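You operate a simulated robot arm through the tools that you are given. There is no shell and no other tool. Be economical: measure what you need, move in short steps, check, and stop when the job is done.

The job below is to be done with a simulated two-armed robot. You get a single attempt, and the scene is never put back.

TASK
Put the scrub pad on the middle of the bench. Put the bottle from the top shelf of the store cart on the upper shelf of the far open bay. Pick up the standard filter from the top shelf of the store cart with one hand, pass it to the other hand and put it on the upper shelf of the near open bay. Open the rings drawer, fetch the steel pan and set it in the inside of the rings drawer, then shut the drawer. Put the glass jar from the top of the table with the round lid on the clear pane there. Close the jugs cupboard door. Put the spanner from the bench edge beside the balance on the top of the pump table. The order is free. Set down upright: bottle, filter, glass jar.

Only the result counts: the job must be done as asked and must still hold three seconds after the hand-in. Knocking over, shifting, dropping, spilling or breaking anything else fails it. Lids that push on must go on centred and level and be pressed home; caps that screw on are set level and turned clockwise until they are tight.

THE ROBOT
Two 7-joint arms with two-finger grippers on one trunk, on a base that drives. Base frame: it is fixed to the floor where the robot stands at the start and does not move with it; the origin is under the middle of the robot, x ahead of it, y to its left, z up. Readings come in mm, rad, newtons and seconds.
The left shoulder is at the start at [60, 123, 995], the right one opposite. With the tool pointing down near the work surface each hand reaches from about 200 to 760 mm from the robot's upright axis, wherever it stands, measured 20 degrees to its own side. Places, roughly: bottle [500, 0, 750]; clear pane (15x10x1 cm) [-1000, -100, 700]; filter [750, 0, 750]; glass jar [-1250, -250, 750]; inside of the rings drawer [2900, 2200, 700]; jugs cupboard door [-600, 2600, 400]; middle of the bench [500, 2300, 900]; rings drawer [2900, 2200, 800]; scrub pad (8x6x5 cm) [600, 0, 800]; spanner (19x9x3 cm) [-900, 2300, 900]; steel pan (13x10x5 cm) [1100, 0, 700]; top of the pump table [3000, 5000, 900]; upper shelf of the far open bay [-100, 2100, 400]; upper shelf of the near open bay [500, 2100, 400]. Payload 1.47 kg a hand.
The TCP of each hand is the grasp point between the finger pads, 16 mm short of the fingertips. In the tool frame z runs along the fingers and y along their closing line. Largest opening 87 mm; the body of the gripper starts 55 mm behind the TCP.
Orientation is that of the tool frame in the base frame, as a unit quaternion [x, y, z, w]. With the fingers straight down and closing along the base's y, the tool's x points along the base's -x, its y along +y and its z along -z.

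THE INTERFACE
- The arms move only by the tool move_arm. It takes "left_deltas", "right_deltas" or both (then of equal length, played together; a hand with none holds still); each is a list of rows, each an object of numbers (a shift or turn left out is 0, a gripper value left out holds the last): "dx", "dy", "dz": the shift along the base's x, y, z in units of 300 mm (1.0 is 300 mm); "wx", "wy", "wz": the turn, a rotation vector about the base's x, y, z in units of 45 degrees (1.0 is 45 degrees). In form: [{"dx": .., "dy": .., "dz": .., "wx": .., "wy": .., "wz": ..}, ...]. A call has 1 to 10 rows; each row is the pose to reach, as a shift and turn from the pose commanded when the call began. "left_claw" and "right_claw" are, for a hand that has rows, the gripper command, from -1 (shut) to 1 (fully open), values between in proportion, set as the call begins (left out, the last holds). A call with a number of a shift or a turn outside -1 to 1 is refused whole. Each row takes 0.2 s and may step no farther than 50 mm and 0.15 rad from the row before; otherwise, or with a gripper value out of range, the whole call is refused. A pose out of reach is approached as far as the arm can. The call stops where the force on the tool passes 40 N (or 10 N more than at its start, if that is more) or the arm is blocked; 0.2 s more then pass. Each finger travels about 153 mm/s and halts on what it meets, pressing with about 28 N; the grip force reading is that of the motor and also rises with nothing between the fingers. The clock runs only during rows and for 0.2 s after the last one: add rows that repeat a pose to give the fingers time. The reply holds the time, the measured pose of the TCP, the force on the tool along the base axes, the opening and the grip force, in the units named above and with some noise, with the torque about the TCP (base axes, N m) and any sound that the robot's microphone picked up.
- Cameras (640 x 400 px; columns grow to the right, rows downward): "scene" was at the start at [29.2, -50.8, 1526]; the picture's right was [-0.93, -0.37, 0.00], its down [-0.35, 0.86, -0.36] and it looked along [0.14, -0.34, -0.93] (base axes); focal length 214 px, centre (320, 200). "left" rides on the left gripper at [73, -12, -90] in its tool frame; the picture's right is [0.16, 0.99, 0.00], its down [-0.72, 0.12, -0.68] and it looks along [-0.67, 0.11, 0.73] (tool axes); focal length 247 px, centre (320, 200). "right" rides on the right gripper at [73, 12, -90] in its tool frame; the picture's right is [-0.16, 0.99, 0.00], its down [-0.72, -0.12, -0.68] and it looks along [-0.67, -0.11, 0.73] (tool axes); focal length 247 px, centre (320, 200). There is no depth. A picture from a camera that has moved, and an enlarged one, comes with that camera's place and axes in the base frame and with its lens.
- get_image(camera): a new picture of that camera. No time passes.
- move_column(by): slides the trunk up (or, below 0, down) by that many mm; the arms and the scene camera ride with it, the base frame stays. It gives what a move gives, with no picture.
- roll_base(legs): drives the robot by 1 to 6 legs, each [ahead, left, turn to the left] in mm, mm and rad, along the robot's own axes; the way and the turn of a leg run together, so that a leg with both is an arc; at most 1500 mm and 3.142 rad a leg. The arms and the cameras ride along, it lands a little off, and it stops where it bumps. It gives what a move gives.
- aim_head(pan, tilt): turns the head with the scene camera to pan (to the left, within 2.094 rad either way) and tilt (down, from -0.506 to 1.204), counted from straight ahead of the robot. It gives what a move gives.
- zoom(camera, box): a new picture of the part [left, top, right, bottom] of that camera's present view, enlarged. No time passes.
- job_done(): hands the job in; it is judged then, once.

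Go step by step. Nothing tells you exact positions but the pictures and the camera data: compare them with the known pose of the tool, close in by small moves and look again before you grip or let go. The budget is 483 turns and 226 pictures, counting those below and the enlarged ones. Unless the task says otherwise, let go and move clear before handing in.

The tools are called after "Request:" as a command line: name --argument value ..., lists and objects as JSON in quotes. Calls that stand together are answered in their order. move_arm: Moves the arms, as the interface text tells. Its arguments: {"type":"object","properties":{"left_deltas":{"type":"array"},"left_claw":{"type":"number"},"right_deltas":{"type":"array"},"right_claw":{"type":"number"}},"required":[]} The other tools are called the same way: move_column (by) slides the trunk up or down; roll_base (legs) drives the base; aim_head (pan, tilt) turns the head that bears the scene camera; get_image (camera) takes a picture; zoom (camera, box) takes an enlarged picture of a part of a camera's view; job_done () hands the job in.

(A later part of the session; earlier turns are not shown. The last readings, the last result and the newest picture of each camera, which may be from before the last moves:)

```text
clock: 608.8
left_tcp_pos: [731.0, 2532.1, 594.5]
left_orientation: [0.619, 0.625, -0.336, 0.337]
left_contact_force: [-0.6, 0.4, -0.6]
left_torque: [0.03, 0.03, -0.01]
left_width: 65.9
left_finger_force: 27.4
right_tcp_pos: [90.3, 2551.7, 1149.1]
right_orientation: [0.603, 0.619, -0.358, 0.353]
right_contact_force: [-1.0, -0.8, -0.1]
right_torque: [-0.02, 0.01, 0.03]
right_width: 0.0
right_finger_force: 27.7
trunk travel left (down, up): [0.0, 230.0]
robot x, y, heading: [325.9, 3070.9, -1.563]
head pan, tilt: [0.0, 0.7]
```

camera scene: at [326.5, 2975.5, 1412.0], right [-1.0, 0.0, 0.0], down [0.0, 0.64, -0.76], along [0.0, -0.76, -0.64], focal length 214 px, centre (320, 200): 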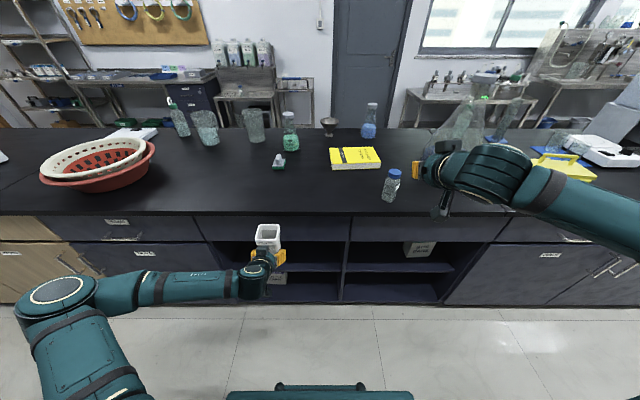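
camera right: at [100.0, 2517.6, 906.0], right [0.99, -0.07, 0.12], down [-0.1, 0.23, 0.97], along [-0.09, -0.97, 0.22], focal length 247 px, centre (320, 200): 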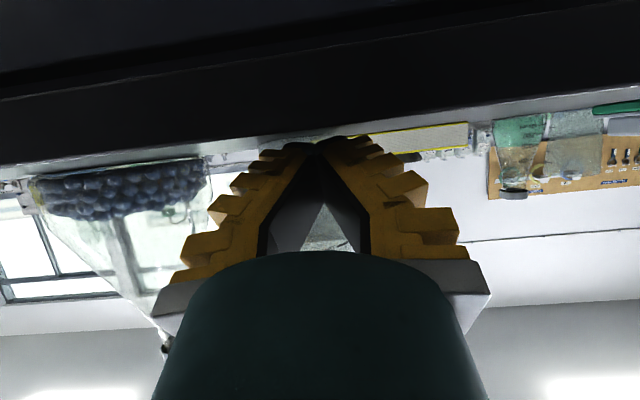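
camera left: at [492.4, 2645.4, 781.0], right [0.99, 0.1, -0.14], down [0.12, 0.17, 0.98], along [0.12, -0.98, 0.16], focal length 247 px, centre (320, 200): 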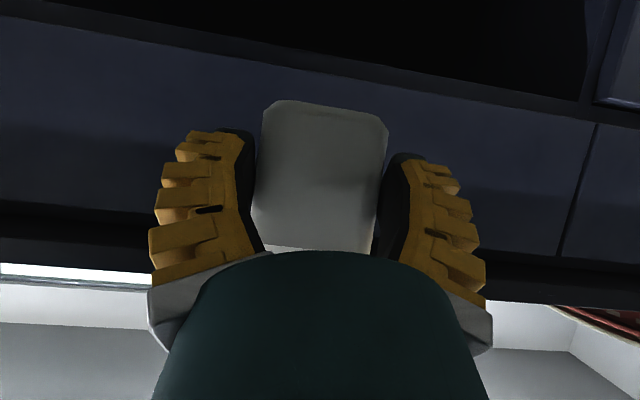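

Request:
move_arm --left_deltas '[{"dz": -0.14}, {"dz": -0.28, "dx": -0.05}, {"dz": -0.4, "dx": -0.15}, {"dz": -0.445, "dx": -0.29}, {"dz": -0.445, "dx": -0.43}, {"dz": -0.445, "dx": -0.57}, {"dz": -0.445, "dx": -0.65}]'

Request:
get_image --camera "left"

Request:
get_image --camera "scene"

```text
clock: 610.4
left_tcp_pos: [650.7, 2512.3, 512.1]
left_orientation: [0.639, 0.619, -0.347, 0.297]
left_contact_force: [-0.5, -0.5, -0.8]
left_torque: [0.03, 0.02, -0.04]
left_width: 65.7
left_finger_force: 27.8
left hand out of reach, approached as far as the arm can: row 3, 4, 5, 6, 7
right_tcp_pos: [90.0, 2551.8, 1150.3]
right_orientation: [0.604, 0.618, -0.358, 0.353]
right_contact_force: [-0.5, 0.2, -1.0]
right_torque: [-0.02, 0.02, 0.0]
right_width: 0.0
right_finger_force: 28.3
trunk travel left (down, up): [0.0, 230.0]
robot x, y, heading: [329.0, 3069.6, -1.566]
head pan, tilt: [0.0, 0.7]
```

```text
59 pictures are left
camera left: at [646.8, 2627.8, 505.7], right [0.98, 0.03, -0.18], down [0.17, 0.12, 0.98], along [0.06, -0.99, 0.11], focal length 247 px, centre (320, 200)
```

left: 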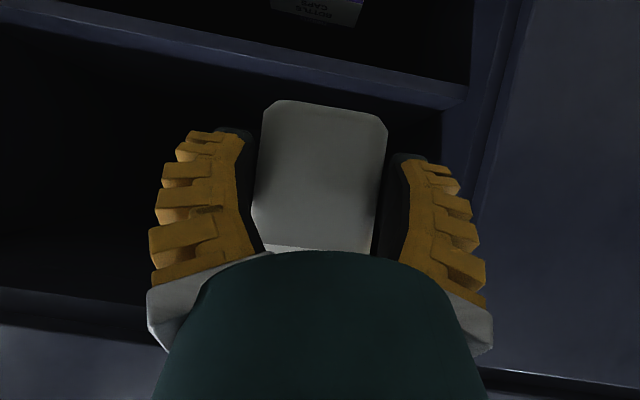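

```text
58 pictures are left
camera scene: at [326.5, 2975.5, 1412.0], right [-1.0, 0.0, 0.0], down [0.0, 0.64, -0.76], along [0.0, -0.76, -0.64], focal length 214 px, centre (320, 200)
```

scene: 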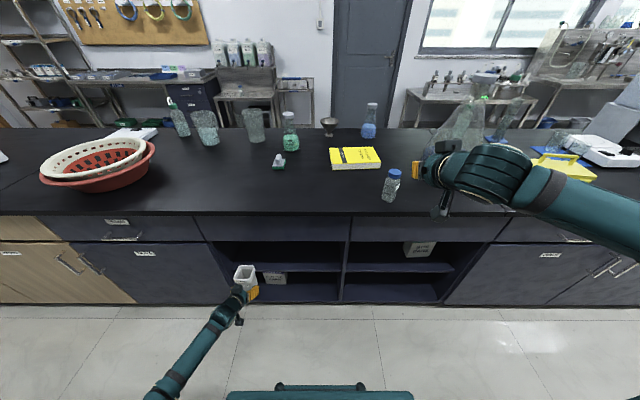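

The hand is within the bay's width at x≈650 and high enough to enter. I square it and move it forward into the bay.

Request:
move_arm --left_deltas '[{"dy": -0.1, "wx": -0.03, "wy": -0.03, "wz": 0.04}, {"dy": -0.22, "wx": -0.058, "wy": -0.059, "wz": 0.085}, {"dy": -0.34, "dx": -0.05, "wx": -0.058, "wy": -0.059, "wz": 0.085}, {"dy": -0.46, "dx": -0.1, "wx": -0.058, "wy": -0.059, "wz": 0.085}, {"dy": -0.56, "dx": -0.15, "wx": -0.058, "wy": -0.059, "wz": 0.085}]'

Request:
get_image --camera "left"

```text
clock: 611.6
left_tcp_pos: [623.4, 2328.8, 522.8]
left_orientation: [0.625, 0.624, -0.337, 0.327]
left_contact_force: [0.1, 0.8, -0.9]
left_torque: [0.05, 0.01, -0.02]
left_width: 65.9
left_finger_force: 27.9
left hand out of reach, approached as far as the arm can: row 1, 2, 3, 4, 5
right_tcp_pos: [90.6, 2552.4, 1150.3]
right_orientation: [0.604, 0.619, -0.358, 0.353]
right_contact_force: [0.5, 0.2, -0.4]
right_torque: [-0.01, 0.01, 0.0]
right_width: 0.0
right_finger_force: 27.6
trunk travel left (down, up): [0.0, 230.0]
robot x, y, heading: [324.5, 3069.8, -1.567]
head pan, tilt: [0.0, 0.7]
```

```text
57 pictures are left
camera left: at [613.8, 2443.6, 512.2], right [0.99, 0.08, -0.14], down [0.13, 0.16, 0.98], along [0.1, -0.98, 0.15], focal length 247 px, centre (320, 200)
```

left: 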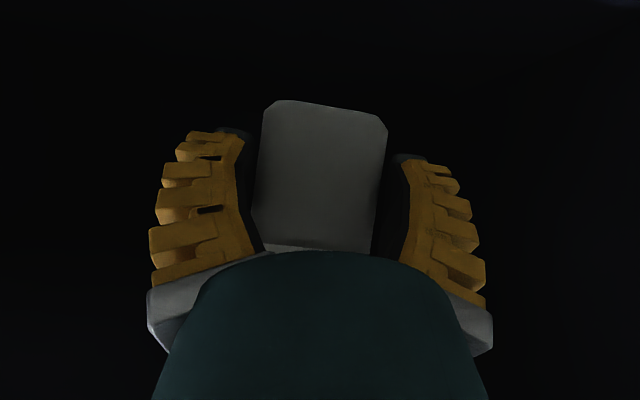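

The filter is inside the bay. I lower it in steps until it touches the shelf.

Request:
move_arm --left_deltas '[{"dz": -0.05}, {"dz": -0.1}, {"dz": -0.15}, {"dz": -0.19}, {"dz": -0.22}]'

```text
clock: 612.8
left_tcp_pos: [641.9, 2314.2, 467.5]
left_orientation: [0.623, 0.625, -0.335, 0.329]
left_contact_force: [0.2, 0.0, 0.1]
left_torque: [-0.02, 0.0, 0.0]
left_width: 65.5
left_finger_force: 27.7
left hand out of reach, approached as far as the arm can: row 1, 2, 3, 4, 5
right_tcp_pos: [91.1, 2552.1, 1149.8]
right_orientation: [0.604, 0.618, -0.359, 0.353]
right_contact_force: [-0.2, 0.3, 0.8]
right_torque: [-0.01, 0.04, 0.02]
right_width: 0.0
right_finger_force: 28.4
trunk travel left (down, up): [0.0, 230.0]
robot x, y, heading: [326.8, 3074.8, -1.568]
head pan, tilt: [0.0, 0.7]
```

Request:
move_arm --left_deltas '[{"dz": -0.03}, {"dz": -0.06}, {"dz": -0.08}]'

Request:
get_image --camera "left"

```text
clock: 613.6
left_tcp_pos: [618.8, 2328.3, 440.7]
left_orientation: [0.634, 0.625, -0.341, 0.302]
left_contact_force: [-0.2, -0.8, -0.2]
left_torque: [0.0, 0.0, 0.0]
left_width: 65.9
left_finger_force: 28.1
left hand out of reach, approached as far as the arm can: row 1, 2, 3
right_tcp_pos: [90.7, 2551.4, 1149.6]
right_orientation: [0.604, 0.618, -0.358, 0.353]
right_contact_force: [-0.5, 0.5, 0.4]
right_torque: [-0.05, 0.0, 0.0]
right_width: 0.0
right_finger_force: 27.9
trunk travel left (down, up): [0.0, 230.0]
robot x, y, heading: [325.5, 3068.1, -1.57]
head pan, tilt: [0.0, 0.7]
```

```text
56 pictures are left
camera left: at [612.9, 2442.9, 436.4], right [0.98, 0.05, -0.17], down [0.16, 0.12, 0.98], along [0.07, -0.99, 0.11], focal length 247 px, centre (320, 200)
```

left: 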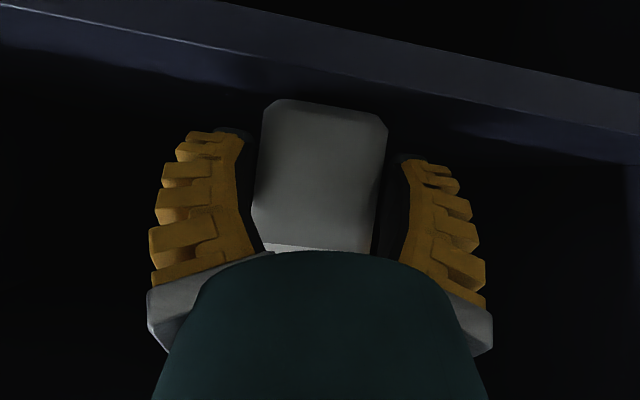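

The filter base is practically at shelf level. I lower a few mm more to feel contact.

Request:
move_arm --left_deltas '[{"dz": -0.015, "wx": -0.03, "wy": -0.025, "wz": 0.03}, {"dz": -0.03, "wx": -0.06, "wy": -0.05, "wz": 0.058}, {"dz": -0.045, "wx": -0.06, "wy": -0.05, "wz": 0.058}]'

```text
clock: 614.4
left_tcp_pos: [612.0, 2332.3, 434.5]
left_orientation: [0.632, 0.624, -0.345, 0.304]
left_contact_force: [3.7, -0.7, 15.7]
left_torque: [-0.04, -0.22, 0.0]
left_width: 65.6
left_finger_force: 28.2
left hand out of reach, approached as far as the arm can: row 1, 2, 3
right_tcp_pos: [89.7, 2553.6, 1150.3]
right_orientation: [0.604, 0.618, -0.359, 0.353]
right_contact_force: [-0.7, -0.2, -0.1]
right_torque: [0.01, -0.02, 0.03]
right_width: 0.0
right_finger_force: 28.0
trunk travel left (down, up): [0.0, 230.0]
robot x, y, heading: [325.7, 3065.2, -1.57]
head pan, tilt: [0.0, 0.7]
```

Contact, but the filter is only ~10 mm inside the shelf edge. I lift slightly, drive 45 mm forward and set it down deeper.

Request:
move_arm --left_deltas '[{"dz": 0.03}, {"dz": 0.05}]'

Request:
roll_base --legs '[[45, 0, 0]]'

Request:
move_arm --left_deltas '[{"dz": -0.02}, {"dz": -0.04}, {"dz": -0.055}]'

```text
clock: 615.0
left_tcp_pos: [608.6, 2330.6, 440.4]
left_orientation: [0.631, 0.623, -0.348, 0.304]
left_contact_force: [0.6, 0.5, -0.1]
left_torque: [0.01, -0.01, 0.02]
left_width: 65.8
left_finger_force: 28.0
left hand out of reach, approached as far as the arm can: row 1, 2
right_tcp_pos: [91.4, 2553.4, 1148.9]
right_orientation: [0.605, 0.618, -0.359, 0.351]
right_contact_force: [-1.5, -0.7, 0.2]
right_torque: [-0.01, 0.0, 0.0]
right_width: 0.0
right_finger_force: 28.1
trunk travel left (down, up): [0.0, 230.0]
robot x, y, heading: [327.6, 3069.5, -1.57]
head pan, tilt: [0.0, 0.7]
```

```text
clock: 615.9
left_tcp_pos: [611.5, 2284.0, 441.0]
left_orientation: [0.631, 0.622, -0.349, 0.304]
left_contact_force: [-0.5, 1.1, 0.6]
left_torque: [0.0, 0.0, -0.01]
left_width: 65.6
left_finger_force: 27.5
right_tcp_pos: [91.9, 2507.8, 1148.8]
right_orientation: [0.604, 0.619, -0.358, 0.353]
right_contact_force: [0.8, -0.7, 0.1]
right_torque: [0.02, 0.01, 0.03]
right_width: 0.0
right_finger_force: 28.3
trunk travel left (down, up): [0.0, 230.0]
robot x, y, heading: [324.8, 3022.6, -1.568]
head pan, tilt: [0.0, 0.7]
```

```text
clock: 616.7
left_tcp_pos: [610.4, 2289.2, 432.1]
left_orientation: [0.629, 0.622, -0.35, 0.307]
left_contact_force: [1.3, -3.1, 17.3]
left_torque: [-0.15, -0.11, -0.01]
left_width: 66.2
left_finger_force: 28.1
left hand out of reach, approached as far as the arm can: row 2, 3
right_tcp_pos: [91.0, 2509.3, 1150.3]
right_orientation: [0.604, 0.618, -0.359, 0.354]
right_contact_force: [-0.7, -0.3, 0.6]
right_torque: [-0.02, 0.01, 0.01]
right_width: 0.1
right_finger_force: 28.1
trunk travel left (down, up): [0.0, 230.0]
robot x, y, heading: [330.6, 3022.5, -1.565]
head pan, tilt: [0.0, 0.7]
```

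Now well inside. I release and back straight out with the base.

Request:
move_arm --left_deltas '[{"dz": 0.012}, {"dz": 0.012}, {"dz": 0.012}]' --left_claw 1

Request:
roll_base --legs '[[-75, 0, 0]]'

Request:
get_image --camera "left"

```text
clock: 617.5
left_tcp_pos: [609.1, 2289.1, 431.3]
left_orientation: [0.63, 0.623, -0.349, 0.305]
left_contact_force: [-0.6, 0.8, 0.2]
left_torque: [0.04, 0.02, 0.01]
left_width: 87.2
left_finger_force: 0.0
right_tcp_pos: [91.2, 2507.4, 1148.9]
right_orientation: [0.604, 0.618, -0.359, 0.353]
right_contact_force: [-0.5, 0.4, 0.1]
right_torque: [0.02, 0.01, -0.03]
right_width: 0.1
right_finger_force: 28.1
trunk travel left (down, up): [0.0, 230.0]
robot x, y, heading: [327.0, 3026.8, -1.568]
head pan, tilt: [0.0, 0.7]
```

```text
clock: 618.6
left_tcp_pos: [609.4, 2365.6, 432.9]
left_orientation: [0.631, 0.622, -0.349, 0.305]
left_contact_force: [-1.0, 0.1, 0.1]
left_torque: [0.06, -0.01, -0.01]
left_width: 87.2
left_finger_force: 0.1
right_tcp_pos: [89.7, 2583.7, 1150.5]
right_orientation: [0.605, 0.618, -0.359, 0.352]
right_contact_force: [-0.2, 0.2, -0.3]
right_torque: [0.0, 0.0, -0.03]
right_width: 0.0
right_finger_force: 27.9
trunk travel left (down, up): [0.0, 230.0]
robot x, y, heading: [330.3, 3100.0, -1.566]
head pan, tilt: [0.0, 0.7]
```

```text
55 pictures are left
camera left: at [602.9, 2480.2, 425.6], right [0.98, 0.05, -0.18], down [0.17, 0.14, 0.98], along [0.08, -0.99, 0.13], focal length 247 px, centre (320, 200)
```

left: 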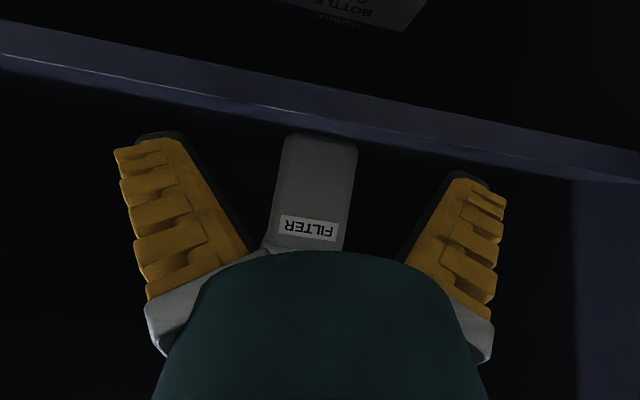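

The filter stands upright on the near bay's shelf. I retract the left hand outward and up.

Request:
move_arm --left_deltas '[{"dy": 0.1, "dz": 0.03}, {"dy": 0.2, "dz": 0.06}, {"dy": 0.3, "dz": 0.1}, {"dy": 0.38, "dx": 0.1, "dz": 0.15}, {"dy": 0.45, "dx": 0.22, "dz": 0.2}, {"dy": 0.5, "dx": 0.34, "dz": 0.25}]'

Request:
get_image --camera "scene"

```text
clock: 620.0
left_tcp_pos: [712.4, 2514.4, 507.5]
left_orientation: [0.63, 0.623, -0.349, 0.305]
left_contact_force: [0.3, 0.1, -0.1]
left_torque: [-0.02, -0.02, 0.01]
left_width: 87.1
left_finger_force: 0.1
right_tcp_pos: [90.5, 2582.7, 1149.6]
right_orientation: [0.604, 0.618, -0.359, 0.352]
right_contact_force: [-0.6, -0.4, 0.8]
right_torque: [-0.04, 0.01, -0.04]
right_width: 0.0
right_finger_force: 27.7
trunk travel left (down, up): [0.0, 230.0]
robot x, y, heading: [322.9, 3102.6, -1.569]
head pan, tilt: [0.0, 0.7]
```

```text
54 pictures are left
camera scene: at [326.6, 3006.8, 1412.0], right [-1.0, 0.0, 0.0], down [0.0, 0.64, -0.77], along [0.0, -0.77, -0.64], focal length 214 px, centre (320, 200)
```

scene: 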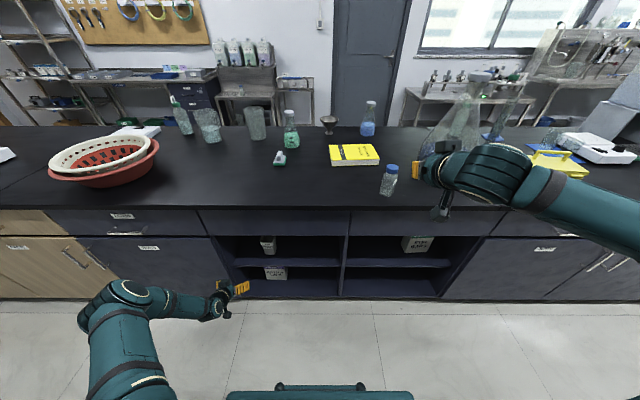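

The filter is on the upper shelf. The far bay has a box at x≈-200, so the bottle will go near x≈50. I raise the left hand clear and lower the right hand to bottle height.

Request:
move_arm --left_deltas '[{"dz": 0.15}, {"dz": 0.3}, {"dz": 0.45}, {"dz": 0.6}, {"dz": 0.75}, {"dz": 0.9}, {"dz": 1.0}]' --right_deltas '[{"dx": -0.05, "dz": -0.1}, {"dx": -0.1, "dz": -0.22}, {"dx": -0.1, "dz": -0.34}, {"dx": -0.1, "dz": -0.46}, {"dx": -0.1, "dz": -0.58}, {"dx": -0.1, "dz": -0.7}, {"dx": -0.1, "dz": -0.7}]' --right_claw 1

Request:
move_arm --left_deltas '[{"dz": 0.15}, {"dz": 0.3}, {"dz": 0.45}, {"dz": 0.6}, {"dz": 0.75}]'

Request:
get_image --camera "right"

```text
clock: 621.6
left_tcp_pos: [712.6, 2515.6, 808.5]
left_orientation: [0.631, 0.623, -0.348, 0.305]
left_contact_force: [-0.2, -0.8, 0.7]
left_torque: [-0.01, -0.01, -0.04]
left_width: 86.9
left_finger_force: 0.1
right_tcp_pos: [62.0, 2583.8, 940.4]
right_orientation: [0.604, 0.618, -0.359, 0.353]
right_contact_force: [-0.6, 0.2, -0.1]
right_torque: [0.0, 0.0, 0.01]
right_width: 87.0
right_finger_force: 0.0
trunk travel left (down, up): [0.0, 230.0]
robot x, y, heading: [328.6, 3100.9, -1.566]
head pan, tilt: [0.0, 0.7]
```

```text
clock: 622.8
left_tcp_pos: [713.1, 2516.3, 1032.3]
left_orientation: [0.63, 0.624, -0.347, 0.305]
left_contact_force: [0.9, 0.7, -0.7]
left_torque: [-0.03, 0.02, 0.01]
left_width: 87.0
left_finger_force: 0.1
right_tcp_pos: [61.1, 2585.0, 940.2]
right_orientation: [0.604, 0.618, -0.359, 0.353]
right_contact_force: [-0.2, 0.1, 0.4]
right_torque: [0.03, 0.03, 0.04]
right_width: 86.8
right_finger_force: 0.0
trunk travel left (down, up): [0.0, 230.0]
robot x, y, heading: [327.1, 3099.2, -1.57]
head pan, tilt: [0.0, 0.7]
```

```text
53 pictures are left
camera right: at [70.9, 2697.8, 922.0], right [0.99, -0.06, 0.12], down [-0.1, 0.23, 0.97], along [-0.09, -0.97, 0.22], focal length 247 px, centre (320, 200)
```

right: 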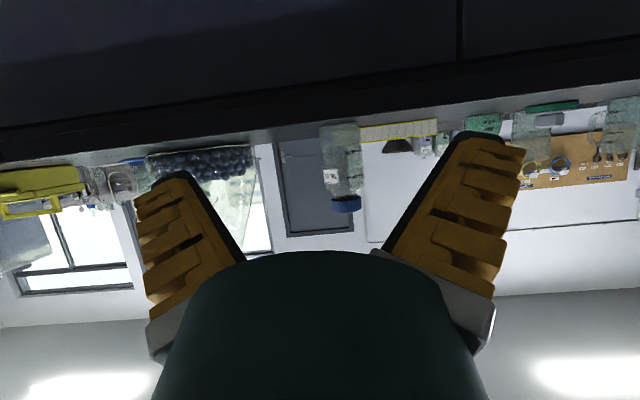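

Bottle at x≈73. I align and drive forward to straddle it.

Request:
move_arm --right_deltas '[{"dx": 0.038}, {"dx": 0.038}]'

Request:
roll_base --legs '[[180, 0, 0]]'

Request:
get_image --camera "right"

```text
clock: 623.4
left_tcp_pos: [712.5, 2514.8, 1032.9]
left_orientation: [0.63, 0.623, -0.349, 0.305]
left_contact_force: [-0.2, -0.2, -0.2]
left_torque: [0.02, -0.02, 0.01]
left_width: 86.8
left_finger_force: 0.0
right_tcp_pos: [73.5, 2582.2, 940.2]
right_orientation: [0.604, 0.618, -0.359, 0.352]
right_contact_force: [-0.5, -0.4, -0.1]
right_torque: [0.02, -0.02, -0.01]
right_width: 86.8
right_finger_force: 0.1
trunk travel left (down, up): [0.0, 230.0]
robot x, y, heading: [326.1, 3097.4, -1.565]
head pan, tilt: [0.0, 0.7]
```

```text
clock: 624.9
left_tcp_pos: [712.6, 2333.1, 1031.5]
left_orientation: [0.63, 0.623, -0.349, 0.305]
left_contact_force: [0.2, -0.3, -0.6]
left_torque: [-0.03, -0.02, 0.0]
left_width: 86.9
left_finger_force: 0.0
right_tcp_pos: [73.3, 2401.4, 940.2]
right_orientation: [0.604, 0.618, -0.359, 0.352]
right_contact_force: [0.7, -0.3, 0.1]
right_torque: [0.01, 0.01, 0.02]
right_width: 87.0
right_finger_force: 0.0
trunk travel left (down, up): [0.0, 230.0]
robot x, y, heading: [330.6, 2923.8, -1.572]
head pan, tilt: [0.0, 0.7]
```

```text
52 pictures are left
camera right: at [82.7, 2516.5, 921.6], right [0.99, -0.07, 0.12], down [-0.1, 0.23, 0.97], along [-0.09, -0.97, 0.22], focal length 247 px, centre (320, 200)
```

right: 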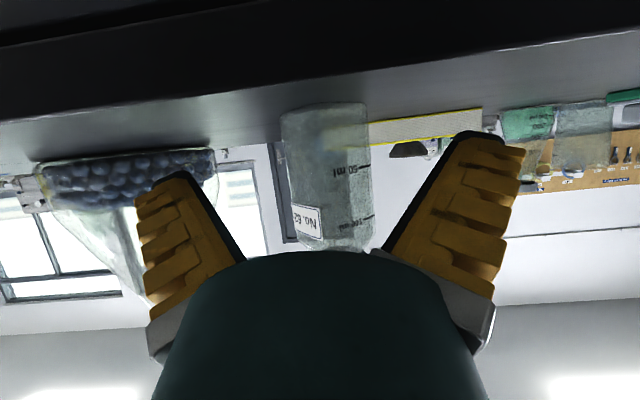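

Request:
roll_base --legs '[[68, 0, 0]]'

Request:
move_arm --right_deltas '[{"dz": 0}, {"dz": 0}, {"dz": 0}]' --right_claw -1

Request:
get_image --camera "right"

Request:
zoom --camera "scene" --box '[340, 150, 500, 290]'

```text
clock: 625.9
left_tcp_pos: [713.2, 2266.3, 1032.5]
left_orientation: [0.631, 0.623, -0.348, 0.304]
left_contact_force: [0.7, -0.9, -0.4]
left_torque: [0.02, -0.02, 0.01]
left_width: 86.8
left_finger_force: 0.1
right_tcp_pos: [74.7, 2334.0, 939.9]
right_orientation: [0.604, 0.619, -0.358, 0.352]
right_contact_force: [0.6, 0.8, -0.4]
right_torque: [0.0, 0.0, 0.0]
right_width: 86.8
right_finger_force: 0.0
trunk travel left (down, up): [0.0, 230.0]
robot x, y, heading: [323.6, 2855.4, -1.563]
head pan, tilt: [0.0, 0.7]
```

```text
clock: 626.7
left_tcp_pos: [713.4, 2266.9, 1032.0]
left_orientation: [0.631, 0.623, -0.349, 0.305]
left_contact_force: [0.1, -0.6, 0.0]
left_torque: [0.0, 0.02, 0.03]
left_width: 87.2
left_finger_force: 0.2
right_tcp_pos: [73.1, 2335.5, 940.1]
right_orientation: [0.604, 0.618, -0.359, 0.353]
right_contact_force: [-0.3, -0.4, -0.1]
right_torque: [-0.01, 0.01, 0.0]
right_width: 52.9
right_finger_force: 27.9
trunk travel left (down, up): [0.0, 230.0]
robot x, y, heading: [326.7, 2853.8, -1.566]
head pan, tilt: [0.0, 0.7]
```

```text
51 pictures are left
camera right: at [83.2, 2448.8, 921.9], right [0.99, -0.06, 0.12], down [-0.1, 0.23, 0.97], along [-0.09, -0.97, 0.22], focal length 247 px, centre (320, 200)
```

right: 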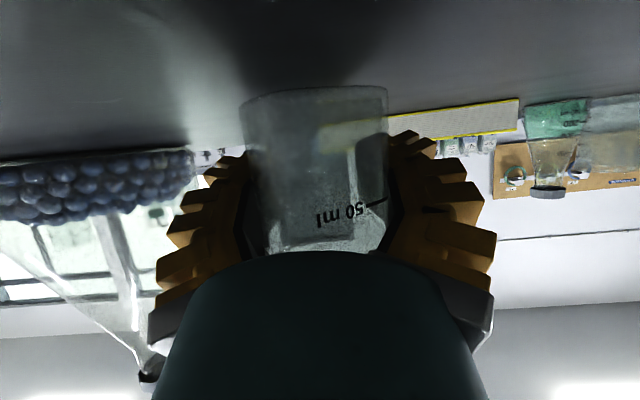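

```text
2.86 times, centred on (420, 220) of scene
camera zoom: at [327.4, 2758.2, 1412.0], right [-1.0, 0.0, 0.0], down [0.0, 0.64, -0.76], along [0.0, -0.76, -0.64], focal length 613 px, centre (34, 143)
```

zoom: 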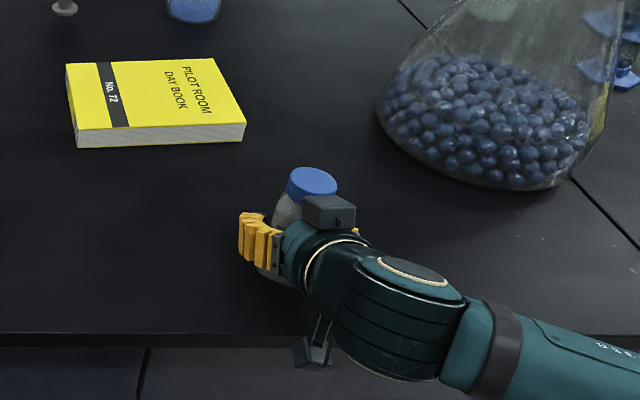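

The bottle is held at its full body (53 mm). I lift it, back off, swing it outward and lower it in front of the far bay.

Request:
move_arm --right_deltas '[{"dz": 0.05}, {"dz": 0.12}, {"dz": 0.2}]'

Request:
roll_base --legs '[[-235, 0, 0]]'

Request:
move_arm --right_deltas '[{"dx": -0.14}, {"dx": -0.28}, {"dx": -0.42}, {"dx": -0.55, "dz": -0.05}, {"dx": -0.6, "dz": -0.18}, {"dx": -0.6, "dz": -0.32}, {"dx": -0.6, "dz": -0.46}, {"dx": -0.6, "dz": -0.6}, {"dx": -0.6, "dz": -0.74}, {"dx": -0.6, "dz": -0.88}]'

```text
clock: 627.5
left_tcp_pos: [713.7, 2267.6, 1032.5]
left_orientation: [0.63, 0.623, -0.348, 0.305]
left_contact_force: [1.2, -0.3, -0.2]
left_torque: [-0.02, -0.03, -0.01]
left_width: 86.8
left_finger_force: 0.1
right_tcp_pos: [73.4, 2334.6, 1000.9]
right_orientation: [0.603, 0.619, -0.359, 0.353]
right_contact_force: [-0.1, -0.8, 0.0]
right_torque: [-0.02, 0.01, 0.02]
right_width: 53.0
right_finger_force: 28.3
trunk travel left (down, up): [0.0, 230.0]
robot x, y, heading: [328.3, 2852.7, -1.565]
head pan, tilt: [0.0, 0.7]
```

```text
clock: 629.2
left_tcp_pos: [711.5, 2501.3, 1033.3]
left_orientation: [0.631, 0.622, -0.35, 0.305]
left_contact_force: [0.8, -0.1, 0.6]
left_torque: [-0.02, 0.03, -0.01]
left_width: 86.8
left_finger_force: 0.1
right_tcp_pos: [72.0, 2569.9, 1000.3]
right_orientation: [0.603, 0.618, -0.358, 0.353]
right_contact_force: [0.4, 0.8, 0.1]
right_torque: [-0.04, -0.01, -0.02]
right_width: 53.3
right_finger_force: 27.9
trunk travel left (down, up): [0.0, 230.0]
robot x, y, heading: [328.9, 3086.7, -1.567]
head pan, tilt: [0.0, 0.7]
```

```text
clock: 631.5
left_tcp_pos: [711.9, 2502.7, 1032.6]
left_orientation: [0.63, 0.623, -0.349, 0.305]
left_contact_force: [0.5, -0.9, 0.3]
left_torque: [0.01, 0.03, 0.01]
left_width: 86.9
left_finger_force: 0.1
right_tcp_pos: [-106.5, 2569.0, 733.5]
right_orientation: [0.604, 0.618, -0.359, 0.352]
right_contact_force: [-0.5, 0.7, -0.5]
right_torque: [-0.01, 0.02, 0.02]
right_width: 52.8
right_finger_force: 28.2
trunk travel left (down, up): [0.0, 230.0]
robot x, y, heading: [324.6, 3087.2, -1.57]
head pan, tilt: [0.0, 0.7]
```

Request:
move_arm --right_deltas '[{"dz": -0.14}, {"dz": -0.28}, {"dz": -0.42}, {"dz": -0.56}, {"dz": -0.7}, {"dz": -0.76, "dx": 0.08}, {"dz": -0.76, "dx": 0.2}, {"dz": -0.76, "dx": 0.32}, {"dz": -0.76, "dx": 0.42}]'

Request:
get_image --camera "right"

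Request:
get_image --camera "scene"

```text
clock: 633.5
left_tcp_pos: [712.4, 2501.9, 1032.2]
left_orientation: [0.631, 0.623, -0.349, 0.304]
left_contact_force: [0.6, -0.7, 0.0]
left_torque: [-0.01, -0.01, -0.03]
left_width: 87.1
left_finger_force: 0.1
right_tcp_pos: [-35.1, 2569.3, 530.6]
right_orientation: [0.6, 0.627, -0.343, 0.359]
right_contact_force: [0.6, -0.9, -0.8]
right_torque: [-0.01, 0.0, 0.0]
right_width: 52.5
right_finger_force: 27.9
right hand out of reach, approached as far as the arm can: row 7, 8, 9
trunk travel left (down, up): [0.0, 230.0]
robot x, y, heading: [326.6, 3086.7, -1.567]
head pan, tilt: [0.0, 0.7]
```

```text
49 pictures are left
camera right: at [-29.0, 2684.6, 515.5], right [0.99, -0.04, 0.14], down [-0.13, 0.21, 0.97], along [-0.06, -0.98, 0.21], focal length 247 px, centre (320, 200)
```

right: 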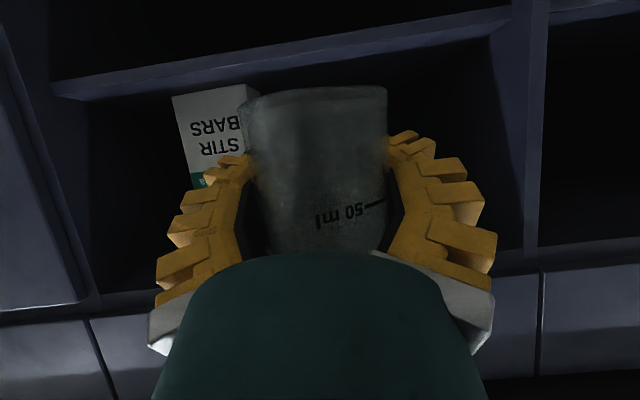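

```text
48 pictures are left
camera scene: at [326.5, 2992.8, 1412.0], right [-1.0, 0.0, 0.0], down [0.0, 0.64, -0.76], along [0.0, -0.76, -0.64], focal length 214 px, centre (320, 200)
```

scene: 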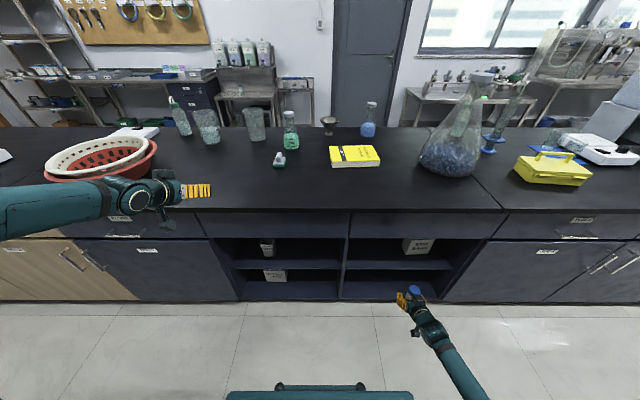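

The box "Stir bars" stays left of the bottle (edge x≈-144). I shift the robot 50 mm to +x and drive forward into the bay.

Request:
roll_base --legs '[[0, 50, 0], [200, 0, 0]]'

Request:
get_image --camera "right"

```text
clock: 635.8
left_tcp_pos: [764.0, 2302.1, 1032.2]
left_orientation: [0.631, 0.623, -0.348, 0.304]
left_contact_force: [0.1, 0.8, 0.3]
left_torque: [0.06, 0.01, 0.0]
left_width: 87.1
left_finger_force: 0.1
right_tcp_pos: [15.9, 2371.6, 531.2]
right_orientation: [0.6, 0.628, -0.342, 0.359]
right_contact_force: [-0.4, -0.5, -0.7]
right_torque: [-0.02, 0.03, -0.02]
right_width: 52.8
right_finger_force: 28.5
trunk travel left (down, up): [0.0, 230.0]
robot x, y, heading: [377.6, 2887.2, -1.567]
head pan, tilt: [0.0, 0.7]
```

```text
47 pictures are left
camera right: at [22.2, 2485.3, 515.1], right [0.99, -0.04, 0.14], down [-0.13, 0.21, 0.97], along [-0.06, -0.98, 0.21], focal length 247 px, centre (320, 200)
```

right: 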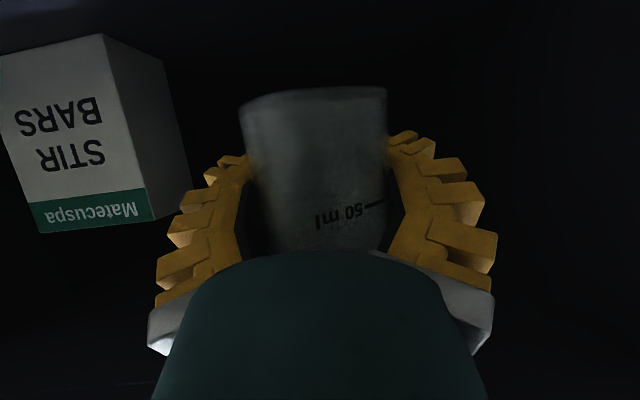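

Request:
roll_base --legs '[[85, 0, 0]]'

Request:
move_arm --right_deltas '[{"dz": -0.05}, {"dz": -0.1}, {"dz": -0.15}, {"dz": -0.19}]'

Request:
get_image --camera "right"

```text
clock: 636.9
left_tcp_pos: [763.1, 2217.3, 1032.4]
left_orientation: [0.632, 0.622, -0.349, 0.304]
left_contact_force: [-1.0, -0.5, -0.4]
left_torque: [-0.01, 0.01, -0.01]
left_width: 87.2
left_finger_force: 0.0
right_tcp_pos: [14.8, 2288.0, 530.8]
right_orientation: [0.6, 0.627, -0.343, 0.359]
right_contact_force: [-0.3, 0.4, -0.7]
right_torque: [-0.02, 0.02, 0.01]
right_width: 52.4
right_finger_force: 28.3
trunk travel left (down, up): [0.0, 230.0]
robot x, y, heading: [378.4, 2803.5, -1.572]
head pan, tilt: [0.0, 0.7]
```

```text
clock: 637.9
left_tcp_pos: [764.0, 2220.0, 1031.9]
left_orientation: [0.63, 0.623, -0.349, 0.305]
left_contact_force: [-0.2, 0.9, 0.0]
left_torque: [-0.02, -0.01, 0.0]
left_width: 87.3
left_finger_force: 0.1
right_tcp_pos: [0.0, 2287.6, 482.9]
right_orientation: [0.599, 0.63, -0.339, 0.361]
right_contact_force: [-0.6, -0.5, -0.5]
right_torque: [-0.01, 0.0, 0.01]
right_width: 52.7
right_finger_force: 27.8
right hand out of reach, approached as far as the arm can: row 2, 3, 4
trunk travel left (down, up): [0.0, 230.0]
robot x, y, heading: [380.7, 2802.3, -1.563]
head pan, tilt: [0.0, 0.7]
```

```text
46 pictures are left
camera right: at [5.5, 2402.8, 466.7], right [0.99, -0.03, 0.14], down [-0.13, 0.21, 0.97], along [-0.06, -0.98, 0.2], focal length 247 px, centre (320, 200)
```

right: 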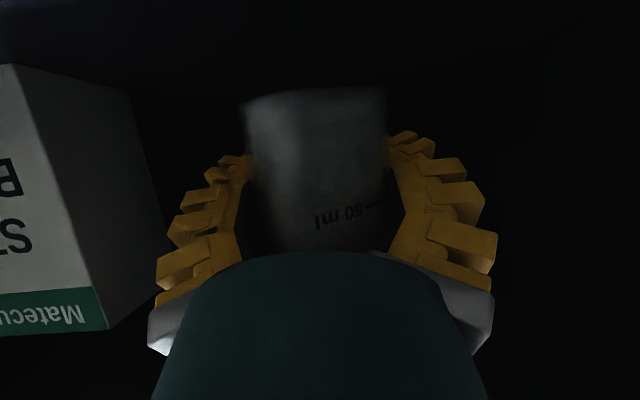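

Request:
move_arm --right_deltas '[{"dz": -0.03, "dx": 0.02}, {"dz": -0.06, "dx": 0.03}, {"dz": -0.09, "dx": 0.03}]'

```text
clock: 638.6
left_tcp_pos: [763.8, 2217.5, 1032.3]
left_orientation: [0.631, 0.623, -0.348, 0.304]
left_contact_force: [-0.2, 0.6, -0.1]
left_torque: [0.02, 0.01, 0.01]
left_width: 87.0
left_finger_force: 0.1
right_tcp_pos: [-6.8, 2288.1, 465.8]
right_orientation: [0.599, 0.631, -0.337, 0.361]
right_contact_force: [0.2, -1.0, -0.8]
right_torque: [-0.01, 0.03, 0.02]
right_width: 52.3
right_finger_force: 28.1
right hand out of reach, approached as far as the arm can: row 1, 2, 3
trunk travel left (down, up): [0.0, 230.0]
robot x, y, heading: [377.7, 2804.8, -1.57]
head pan, tilt: [0.0, 0.7]
```

Request:
move_arm --right_deltas '[{"dz": -0.03}, {"dz": -0.05}, {"dz": -0.07}]'

Request:
get_image --camera "right"

```text
clock: 639.5
left_tcp_pos: [763.7, 2218.2, 1032.9]
left_orientation: [0.631, 0.623, -0.348, 0.305]
left_contact_force: [0.3, -0.1, 0.1]
left_torque: [0.0, 0.0, 0.0]
left_width: 86.9
left_finger_force: 0.1
right_tcp_pos: [-18.7, 2290.4, 450.4]
right_orientation: [0.599, 0.63, -0.339, 0.36]
right_contact_force: [0.8, 0.5, -0.4]
right_torque: [0.0, 0.01, -0.02]
right_width: 52.6
right_finger_force: 28.2
right hand out of reach, approached as far as the arm can: row 1, 2, 3
trunk travel left (down, up): [0.0, 230.0]
robot x, y, heading: [379.4, 2802.8, -1.566]
head pan, tilt: [0.0, 0.7]
```

```text
45 pictures are left
camera right: at [-13.6, 2404.0, 435.1], right [0.99, -0.03, 0.14], down [-0.13, 0.21, 0.97], along [-0.06, -0.98, 0.2], focal length 247 px, centre (320, 200)
```

right: 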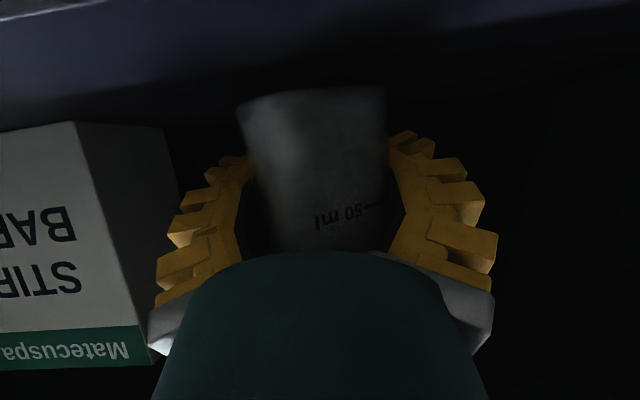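

Request:
move_arm --right_deltas '[{"dz": -0.02}, {"dz": -0.04}, {"dz": -0.06}]'

```text
clock: 640.2
left_tcp_pos: [763.7, 2219.0, 1032.3]
left_orientation: [0.631, 0.622, -0.349, 0.305]
left_contact_force: [0.1, 0.0, 0.0]
left_torque: [-0.01, 0.06, 0.01]
left_width: 87.0
left_finger_force: 0.1
right_tcp_pos: [-26.3, 2288.9, 438.4]
right_orientation: [0.599, 0.63, -0.339, 0.36]
right_contact_force: [-0.6, 0.3, 1.7]
right_torque: [0.01, 0.0, -0.01]
right_width: 52.4
right_finger_force: 28.3
right hand out of reach, approached as far as the arm can: row 1, 2, 3
trunk travel left (down, up): [0.0, 230.0]
robot x, y, heading: [380.5, 2802.0, -1.565]
head pan, tilt: [0.0, 0.7]
```

Request:
move_arm --right_deltas '[{"dz": -0.015}, {"dz": -0.03}]'

Request:
zoom --camera "right" --box '[160, 40, 480, 240]'

```text
clock: 640.9
left_tcp_pos: [766.1, 2220.0, 1033.1]
left_orientation: [0.63, 0.623, -0.349, 0.305]
left_contact_force: [-0.1, -0.5, 0.9]
left_torque: [-0.01, -0.01, -0.01]
left_width: 86.6
left_finger_force: 0.1
right_tcp_pos: [-28.9, 2287.5, 437.5]
right_orientation: [0.596, 0.629, -0.341, 0.364]
right_contact_force: [7.4, -0.5, 31.0]
right_torque: [0.01, -0.32, 0.0]
right_width: 51.5
right_finger_force: 27.7
right hand out of reach, approached as far as the arm can: row 2
trunk travel left (down, up): [0.0, 230.0]
robot x, y, heading: [380.1, 2803.1, -1.567]
head pan, tilt: [0.0, 0.7]
```

```text
2.00 times, centred on (320, 140) of right
camera zoom: at [-24.0, 2402.2, 419.9], right [0.99, -0.03, 0.14], down [-0.13, 0.22, 0.97], along [-0.06, -0.98, 0.21], focal length 494 px, centre (320, 320)
```

zoom: 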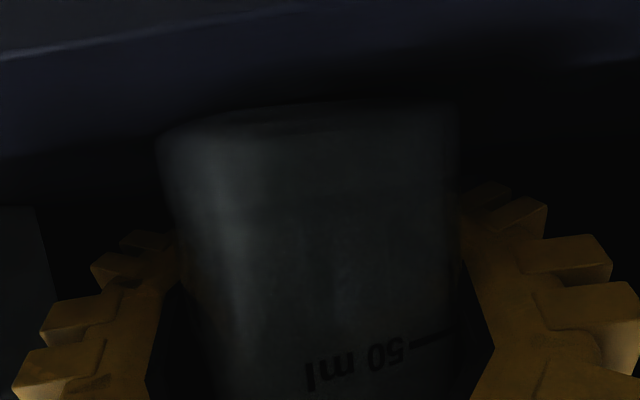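

Firm contact and the hand is level. I ease, open, and back straight out.

Request:
move_arm --right_deltas '[{"dz": 0.012}, {"dz": 0.012}]'

Request:
move_arm --right_deltas '[{"dz": 0}, {"dz": 0}, {"dz": 0}]' --right_claw 1

Request:
roll_base --legs '[[-90, 0, 0]]'

Request:
get_image --camera "right"

```text
clock: 641.5
left_tcp_pos: [764.5, 2218.9, 1033.4]
left_orientation: [0.63, 0.623, -0.35, 0.305]
left_contact_force: [-0.4, -1.3, -1.1]
left_torque: [0.02, -0.01, 0.0]
left_width: 86.9
left_finger_force: 0.1
right_tcp_pos: [-30.8, 2289.0, 437.2]
right_orientation: [0.6, 0.628, -0.342, 0.358]
right_contact_force: [4.3, -5.0, 19.3]
right_torque: [-0.16, -0.2, 0.01]
right_width: 51.6
right_finger_force: 28.0
trunk travel left (down, up): [0.0, 230.0]
robot x, y, heading: [381.1, 2802.2, -1.562]
head pan, tilt: [0.0, 0.7]
```

```text
clock: 642.2
left_tcp_pos: [764.3, 2217.7, 1033.2]
left_orientation: [0.631, 0.623, -0.348, 0.304]
left_contact_force: [-0.5, -0.4, -0.7]
left_torque: [0.02, -0.04, 0.02]
left_width: 87.0
left_finger_force: 0.1
right_tcp_pos: [-31.5, 2289.6, 435.7]
right_orientation: [0.6, 0.628, -0.342, 0.359]
right_contact_force: [0.3, -0.2, 1.3]
right_torque: [-0.02, 0.02, 0.0]
right_width: 86.8
right_finger_force: 0.0
trunk travel left (down, up): [0.0, 230.0]
robot x, y, heading: [381.1, 2803.8, -1.568]
head pan, tilt: [0.0, 0.7]
```

```text
clock: 643.4
left_tcp_pos: [763.7, 2308.8, 1031.9]
left_orientation: [0.631, 0.622, -0.35, 0.305]
left_contact_force: [-0.2, 0.3, 0.9]
left_torque: [0.01, 0.01, 0.0]
left_width: 86.9
left_finger_force: 0.1
right_tcp_pos: [-31.3, 2379.8, 436.9]
right_orientation: [0.599, 0.628, -0.342, 0.36]
right_contact_force: [0.0, 0.5, -0.2]
right_torque: [-0.02, 0.01, 0.0]
right_width: 87.0
right_finger_force: 0.0
trunk travel left (down, up): [0.0, 230.0]
robot x, y, heading: [376.3, 2892.9, -1.562]
head pan, tilt: [0.0, 0.7]
```

```text
43 pictures are left
camera right: at [-26.1, 2493.8, 420.3], right [0.99, -0.03, 0.14], down [-0.13, 0.21, 0.97], along [-0.06, -0.98, 0.21], focal length 247 px, centre (320, 200)
```

right: 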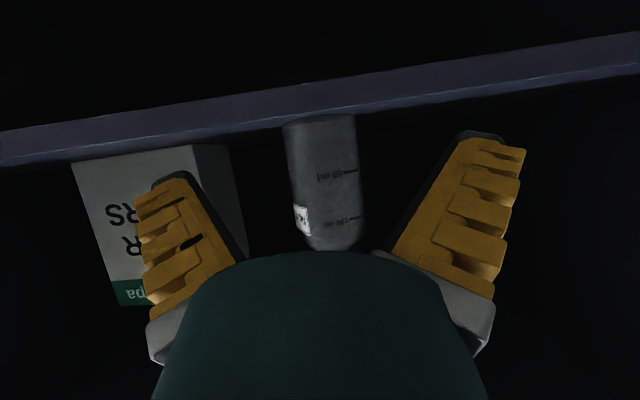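

The bottle stands upright on the far bay's upper shelf. I back clear and take a final look.

Request:
roll_base --legs '[[-160, 0, 0]]'

Request:
zoom --camera "scene" --box '[200, 200, 480, 320]'

Request:
get_image --camera "scene"

```text
clock: 644.8
left_tcp_pos: [761.7, 2468.3, 1033.5]
left_orientation: [0.63, 0.623, -0.349, 0.305]
left_contact_force: [-1.0, -0.7, 0.1]
left_torque: [0.02, 0.0, -0.02]
left_width: 87.0
left_finger_force: 0.1
right_tcp_pos: [-32.9, 2538.6, 437.7]
right_orientation: [0.6, 0.628, -0.341, 0.36]
right_contact_force: [0.0, 0.3, -0.5]
right_torque: [-0.04, 0.02, 0.04]
right_width: 86.8
right_finger_force: 0.0
trunk travel left (down, up): [0.0, 230.0]
robot x, y, heading: [375.5, 3050.4, -1.566]
head pan, tilt: [0.0, 0.7]
```

```text
2.29 times, centred on (340, 260) of scene
camera zoom: at [376.9, 2959.0, 1412.1], right [-1.0, 0.0, 0.0], down [0.0, 0.64, -0.77], along [0.0, -0.77, -0.64], focal length 490 px, centre (274, 63)
```

zoom: 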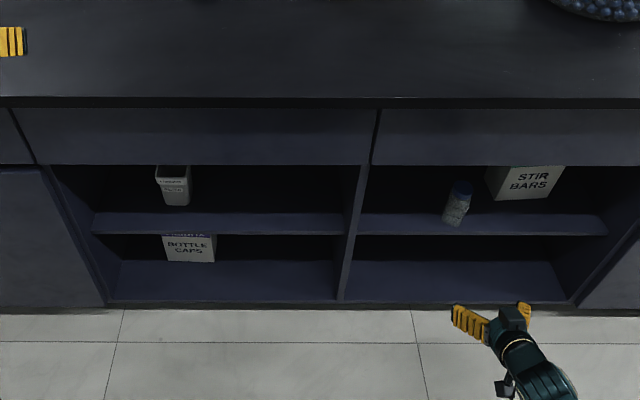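

```text
41 pictures are left
camera scene: at [376.9, 2959.0, 1412.1], right [-1.0, 0.0, 0.0], down [0.0, 0.64, -0.77], along [0.0, -0.77, -0.64], focal length 214 px, centre (320, 200)
```

scene: 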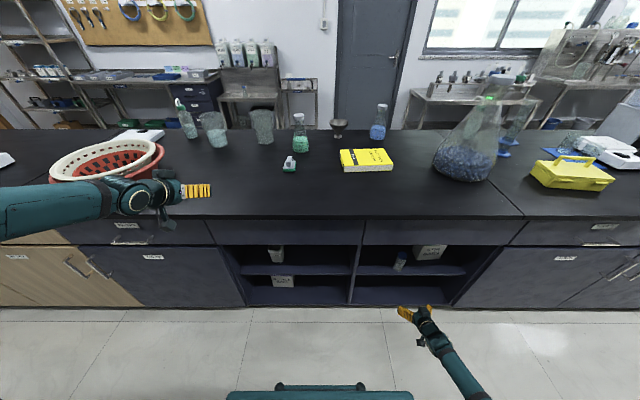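

Both are upright on their shelves. The hint places the bench middle near [500,2300], so I will shift the pad from y≈2130 to ≈2290. First raise the trunk and both hands and turn the left hand vertical.

Request:
move_column --by 150

Request:
move_arm --left_deltas '[{"wx": 0.15, "wy": -0.01}, {"wx": 0.3, "wy": -0.02}, {"wx": 0.45, "wy": -0.03}, {"wx": 0.6, "wy": -0.04}, {"wx": 0.75, "wy": -0.05}, {"wx": 0.9, "wy": -0.06}, {"wx": 1.0, "wy": -0.067}]' --right_deltas '[{"dz": 0.14}, {"dz": 0.28}, {"dz": 0.42}, {"dz": 0.56}, {"dz": 0.7}, {"dz": 0.84}, {"dz": 0.98}]'

Request:
move_arm --left_deltas '[{"wx": 0.12, "wy": -0.008}, {"wx": 0.224, "wy": -0.015, "wz": 0.013}, {"wx": 0.224, "wy": -0.015, "wz": 0.013}, {"wx": 0.224, "wy": -0.015, "wz": 0.013}, {"wx": 0.224, "wy": -0.015, "wz": 0.013}]' --right_deltas '[{"dz": 0.14}, {"dz": 0.28}, {"dz": 0.42}, {"dz": 0.56}, {"dz": 0.7}]'

Request:
get_image --camera "scene"

```text
clock: 646.5
left_tcp_pos: [762.3, 2465.7, 1182.1]
left_orientation: [0.631, 0.623, -0.348, 0.304]
left_contact_force: [0.7, 0.0, 0.4]
left_torque: [0.03, -0.01, -0.03]
left_width: 87.0
left_finger_force: 0.1
right_tcp_pos: [-33.7, 2538.8, 585.5]
right_orientation: [0.6, 0.629, -0.341, 0.359]
right_contact_force: [-0.1, 0.2, -1.1]
right_torque: [0.02, 0.02, 0.03]
right_width: 87.1
right_finger_force: 0.0
trunk travel left (down, up): [-150.0, 80.0]
robot x, y, heading: [377.5, 3050.6, -1.564]
head pan, tilt: [0.0, 0.7]
```

```text
clock: 648.1
left_tcp_pos: [762.6, 2466.2, 1182.7]
left_orientation: [0.708, 0.701, -0.067, 0.056]
left_contact_force: [-0.2, 0.6, 0.6]
left_torque: [0.02, 0.0, 0.0]
left_width: 87.2
left_finger_force: 0.0
right_tcp_pos: [-32.3, 2538.9, 881.0]
right_orientation: [0.6, 0.628, -0.341, 0.36]
right_contact_force: [-0.7, -0.4, 0.4]
right_torque: [-0.01, 0.0, -0.03]
right_width: 86.9
right_finger_force: 0.1
trunk travel left (down, up): [-150.0, 80.0]
robot x, y, heading: [379.1, 3051.9, -1.566]
head pan, tilt: [0.0, 0.7]
```

```text
clock: 649.3
left_tcp_pos: [763.2, 2467.5, 1182.6]
left_orientation: [0.707, 0.707, -0.002, -0.002]
left_contact_force: [-0.2, -1.0, 0.6]
left_torque: [-0.03, 0.0, 0.01]
left_width: 86.8
left_finger_force: 0.0
right_tcp_pos: [-32.6, 2539.2, 1090.8]
right_orientation: [0.601, 0.628, -0.341, 0.358]
right_contact_force: [-0.4, 0.5, -0.3]
right_torque: [-0.02, 0.01, -0.02]
right_width: 86.9
right_finger_force: 0.0
trunk travel left (down, up): [-150.0, 80.0]
robot x, y, heading: [379.7, 3052.9, -1.564]
head pan, tilt: [0.0, 0.7]
```

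```text
40 pictures are left
camera scene: at [377.6, 2958.7, 1562.0], right [-1.0, 0.0, 0.0], down [0.0, 0.64, -0.77], along [0.0, -0.77, -0.64], focal length 214 px, centre (320, 200)
```

scene: 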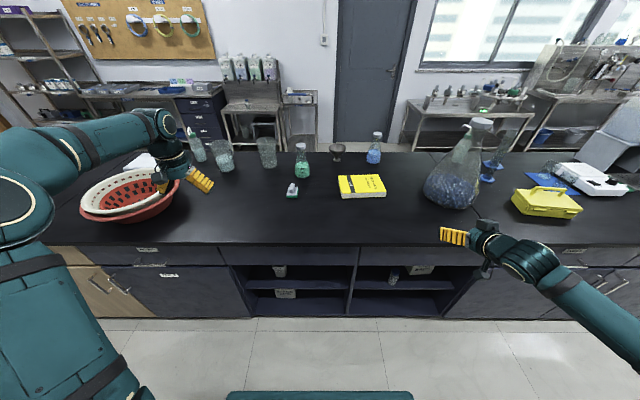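

Path clear. I drive in and bring the left hand above the pad.

Request:
roll_base --legs '[[250, 0, -0.007]]'

Request:
move_arm --left_deltas '[{"dx": -0.12, "dz": -0.08}, {"dx": -0.24, "dz": -0.16}, {"dx": -0.36, "dz": -0.24}, {"dx": -0.48, "dz": -0.32}, {"dx": -0.6, "dz": -0.4}, {"dx": -0.7, "dz": -0.5}, {"dx": -0.77, "dz": -0.58}]'

Request:
get_image --camera "left"

```text
clock: 651.1
left_tcp_pos: [759.5, 2213.2, 1183.0]
left_orientation: [0.709, 0.705, -0.001, -0.002]
left_contact_force: [-0.6, 0.2, -0.6]
left_torque: [0.04, -0.01, 0.02]
left_width: 86.9
left_finger_force: 0.1
right_tcp_pos: [-36.9, 2290.2, 1090.2]
right_orientation: [0.602, 0.626, -0.343, 0.358]
right_contact_force: [-0.3, -1.0, 0.4]
right_torque: [-0.01, 0.0, 0.01]
right_width: 87.1
right_finger_force: 0.1
trunk travel left (down, up): [-150.0, 80.0]
robot x, y, heading: [381.8, 2806.2, -1.572]
head pan, tilt: [0.0, 0.7]
```

```text
clock: 652.8
left_tcp_pos: [527.5, 2214.2, 1008.2]
left_orientation: [0.709, 0.706, -0.001, -0.001]
left_contact_force: [-0.3, 0.5, 0.2]
left_torque: [-0.02, -0.02, -0.03]
left_width: 87.0
left_finger_force: 0.1
right_tcp_pos: [-36.1, 2289.1, 1089.6]
right_orientation: [0.602, 0.627, -0.342, 0.358]
right_contact_force: [0.2, 0.1, 0.6]
right_torque: [0.02, 0.0, -0.01]
right_width: 87.0
right_finger_force: 0.1
trunk travel left (down, up): [-150.0, 80.0]
robot x, y, heading: [379.8, 2801.1, -1.578]
head pan, tilt: [0.0, 0.7]
```

```text
39 pictures are left
camera left: at [517.2, 2286.5, 1098.8], right [0.99, 0.15, 0.0], down [0.12, -0.72, 0.68], along [0.1, -0.67, -0.73], focal length 247 px, centre (320, 200)
```

left: 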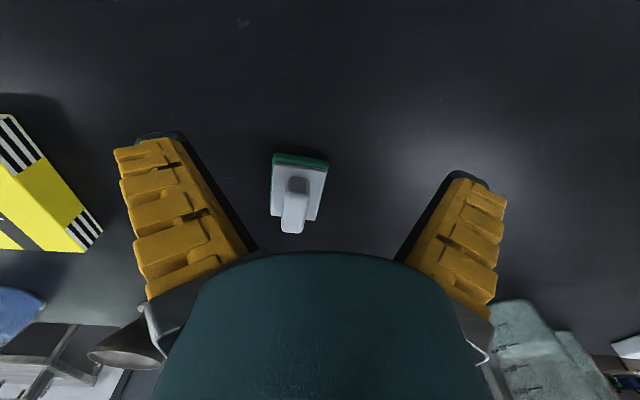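

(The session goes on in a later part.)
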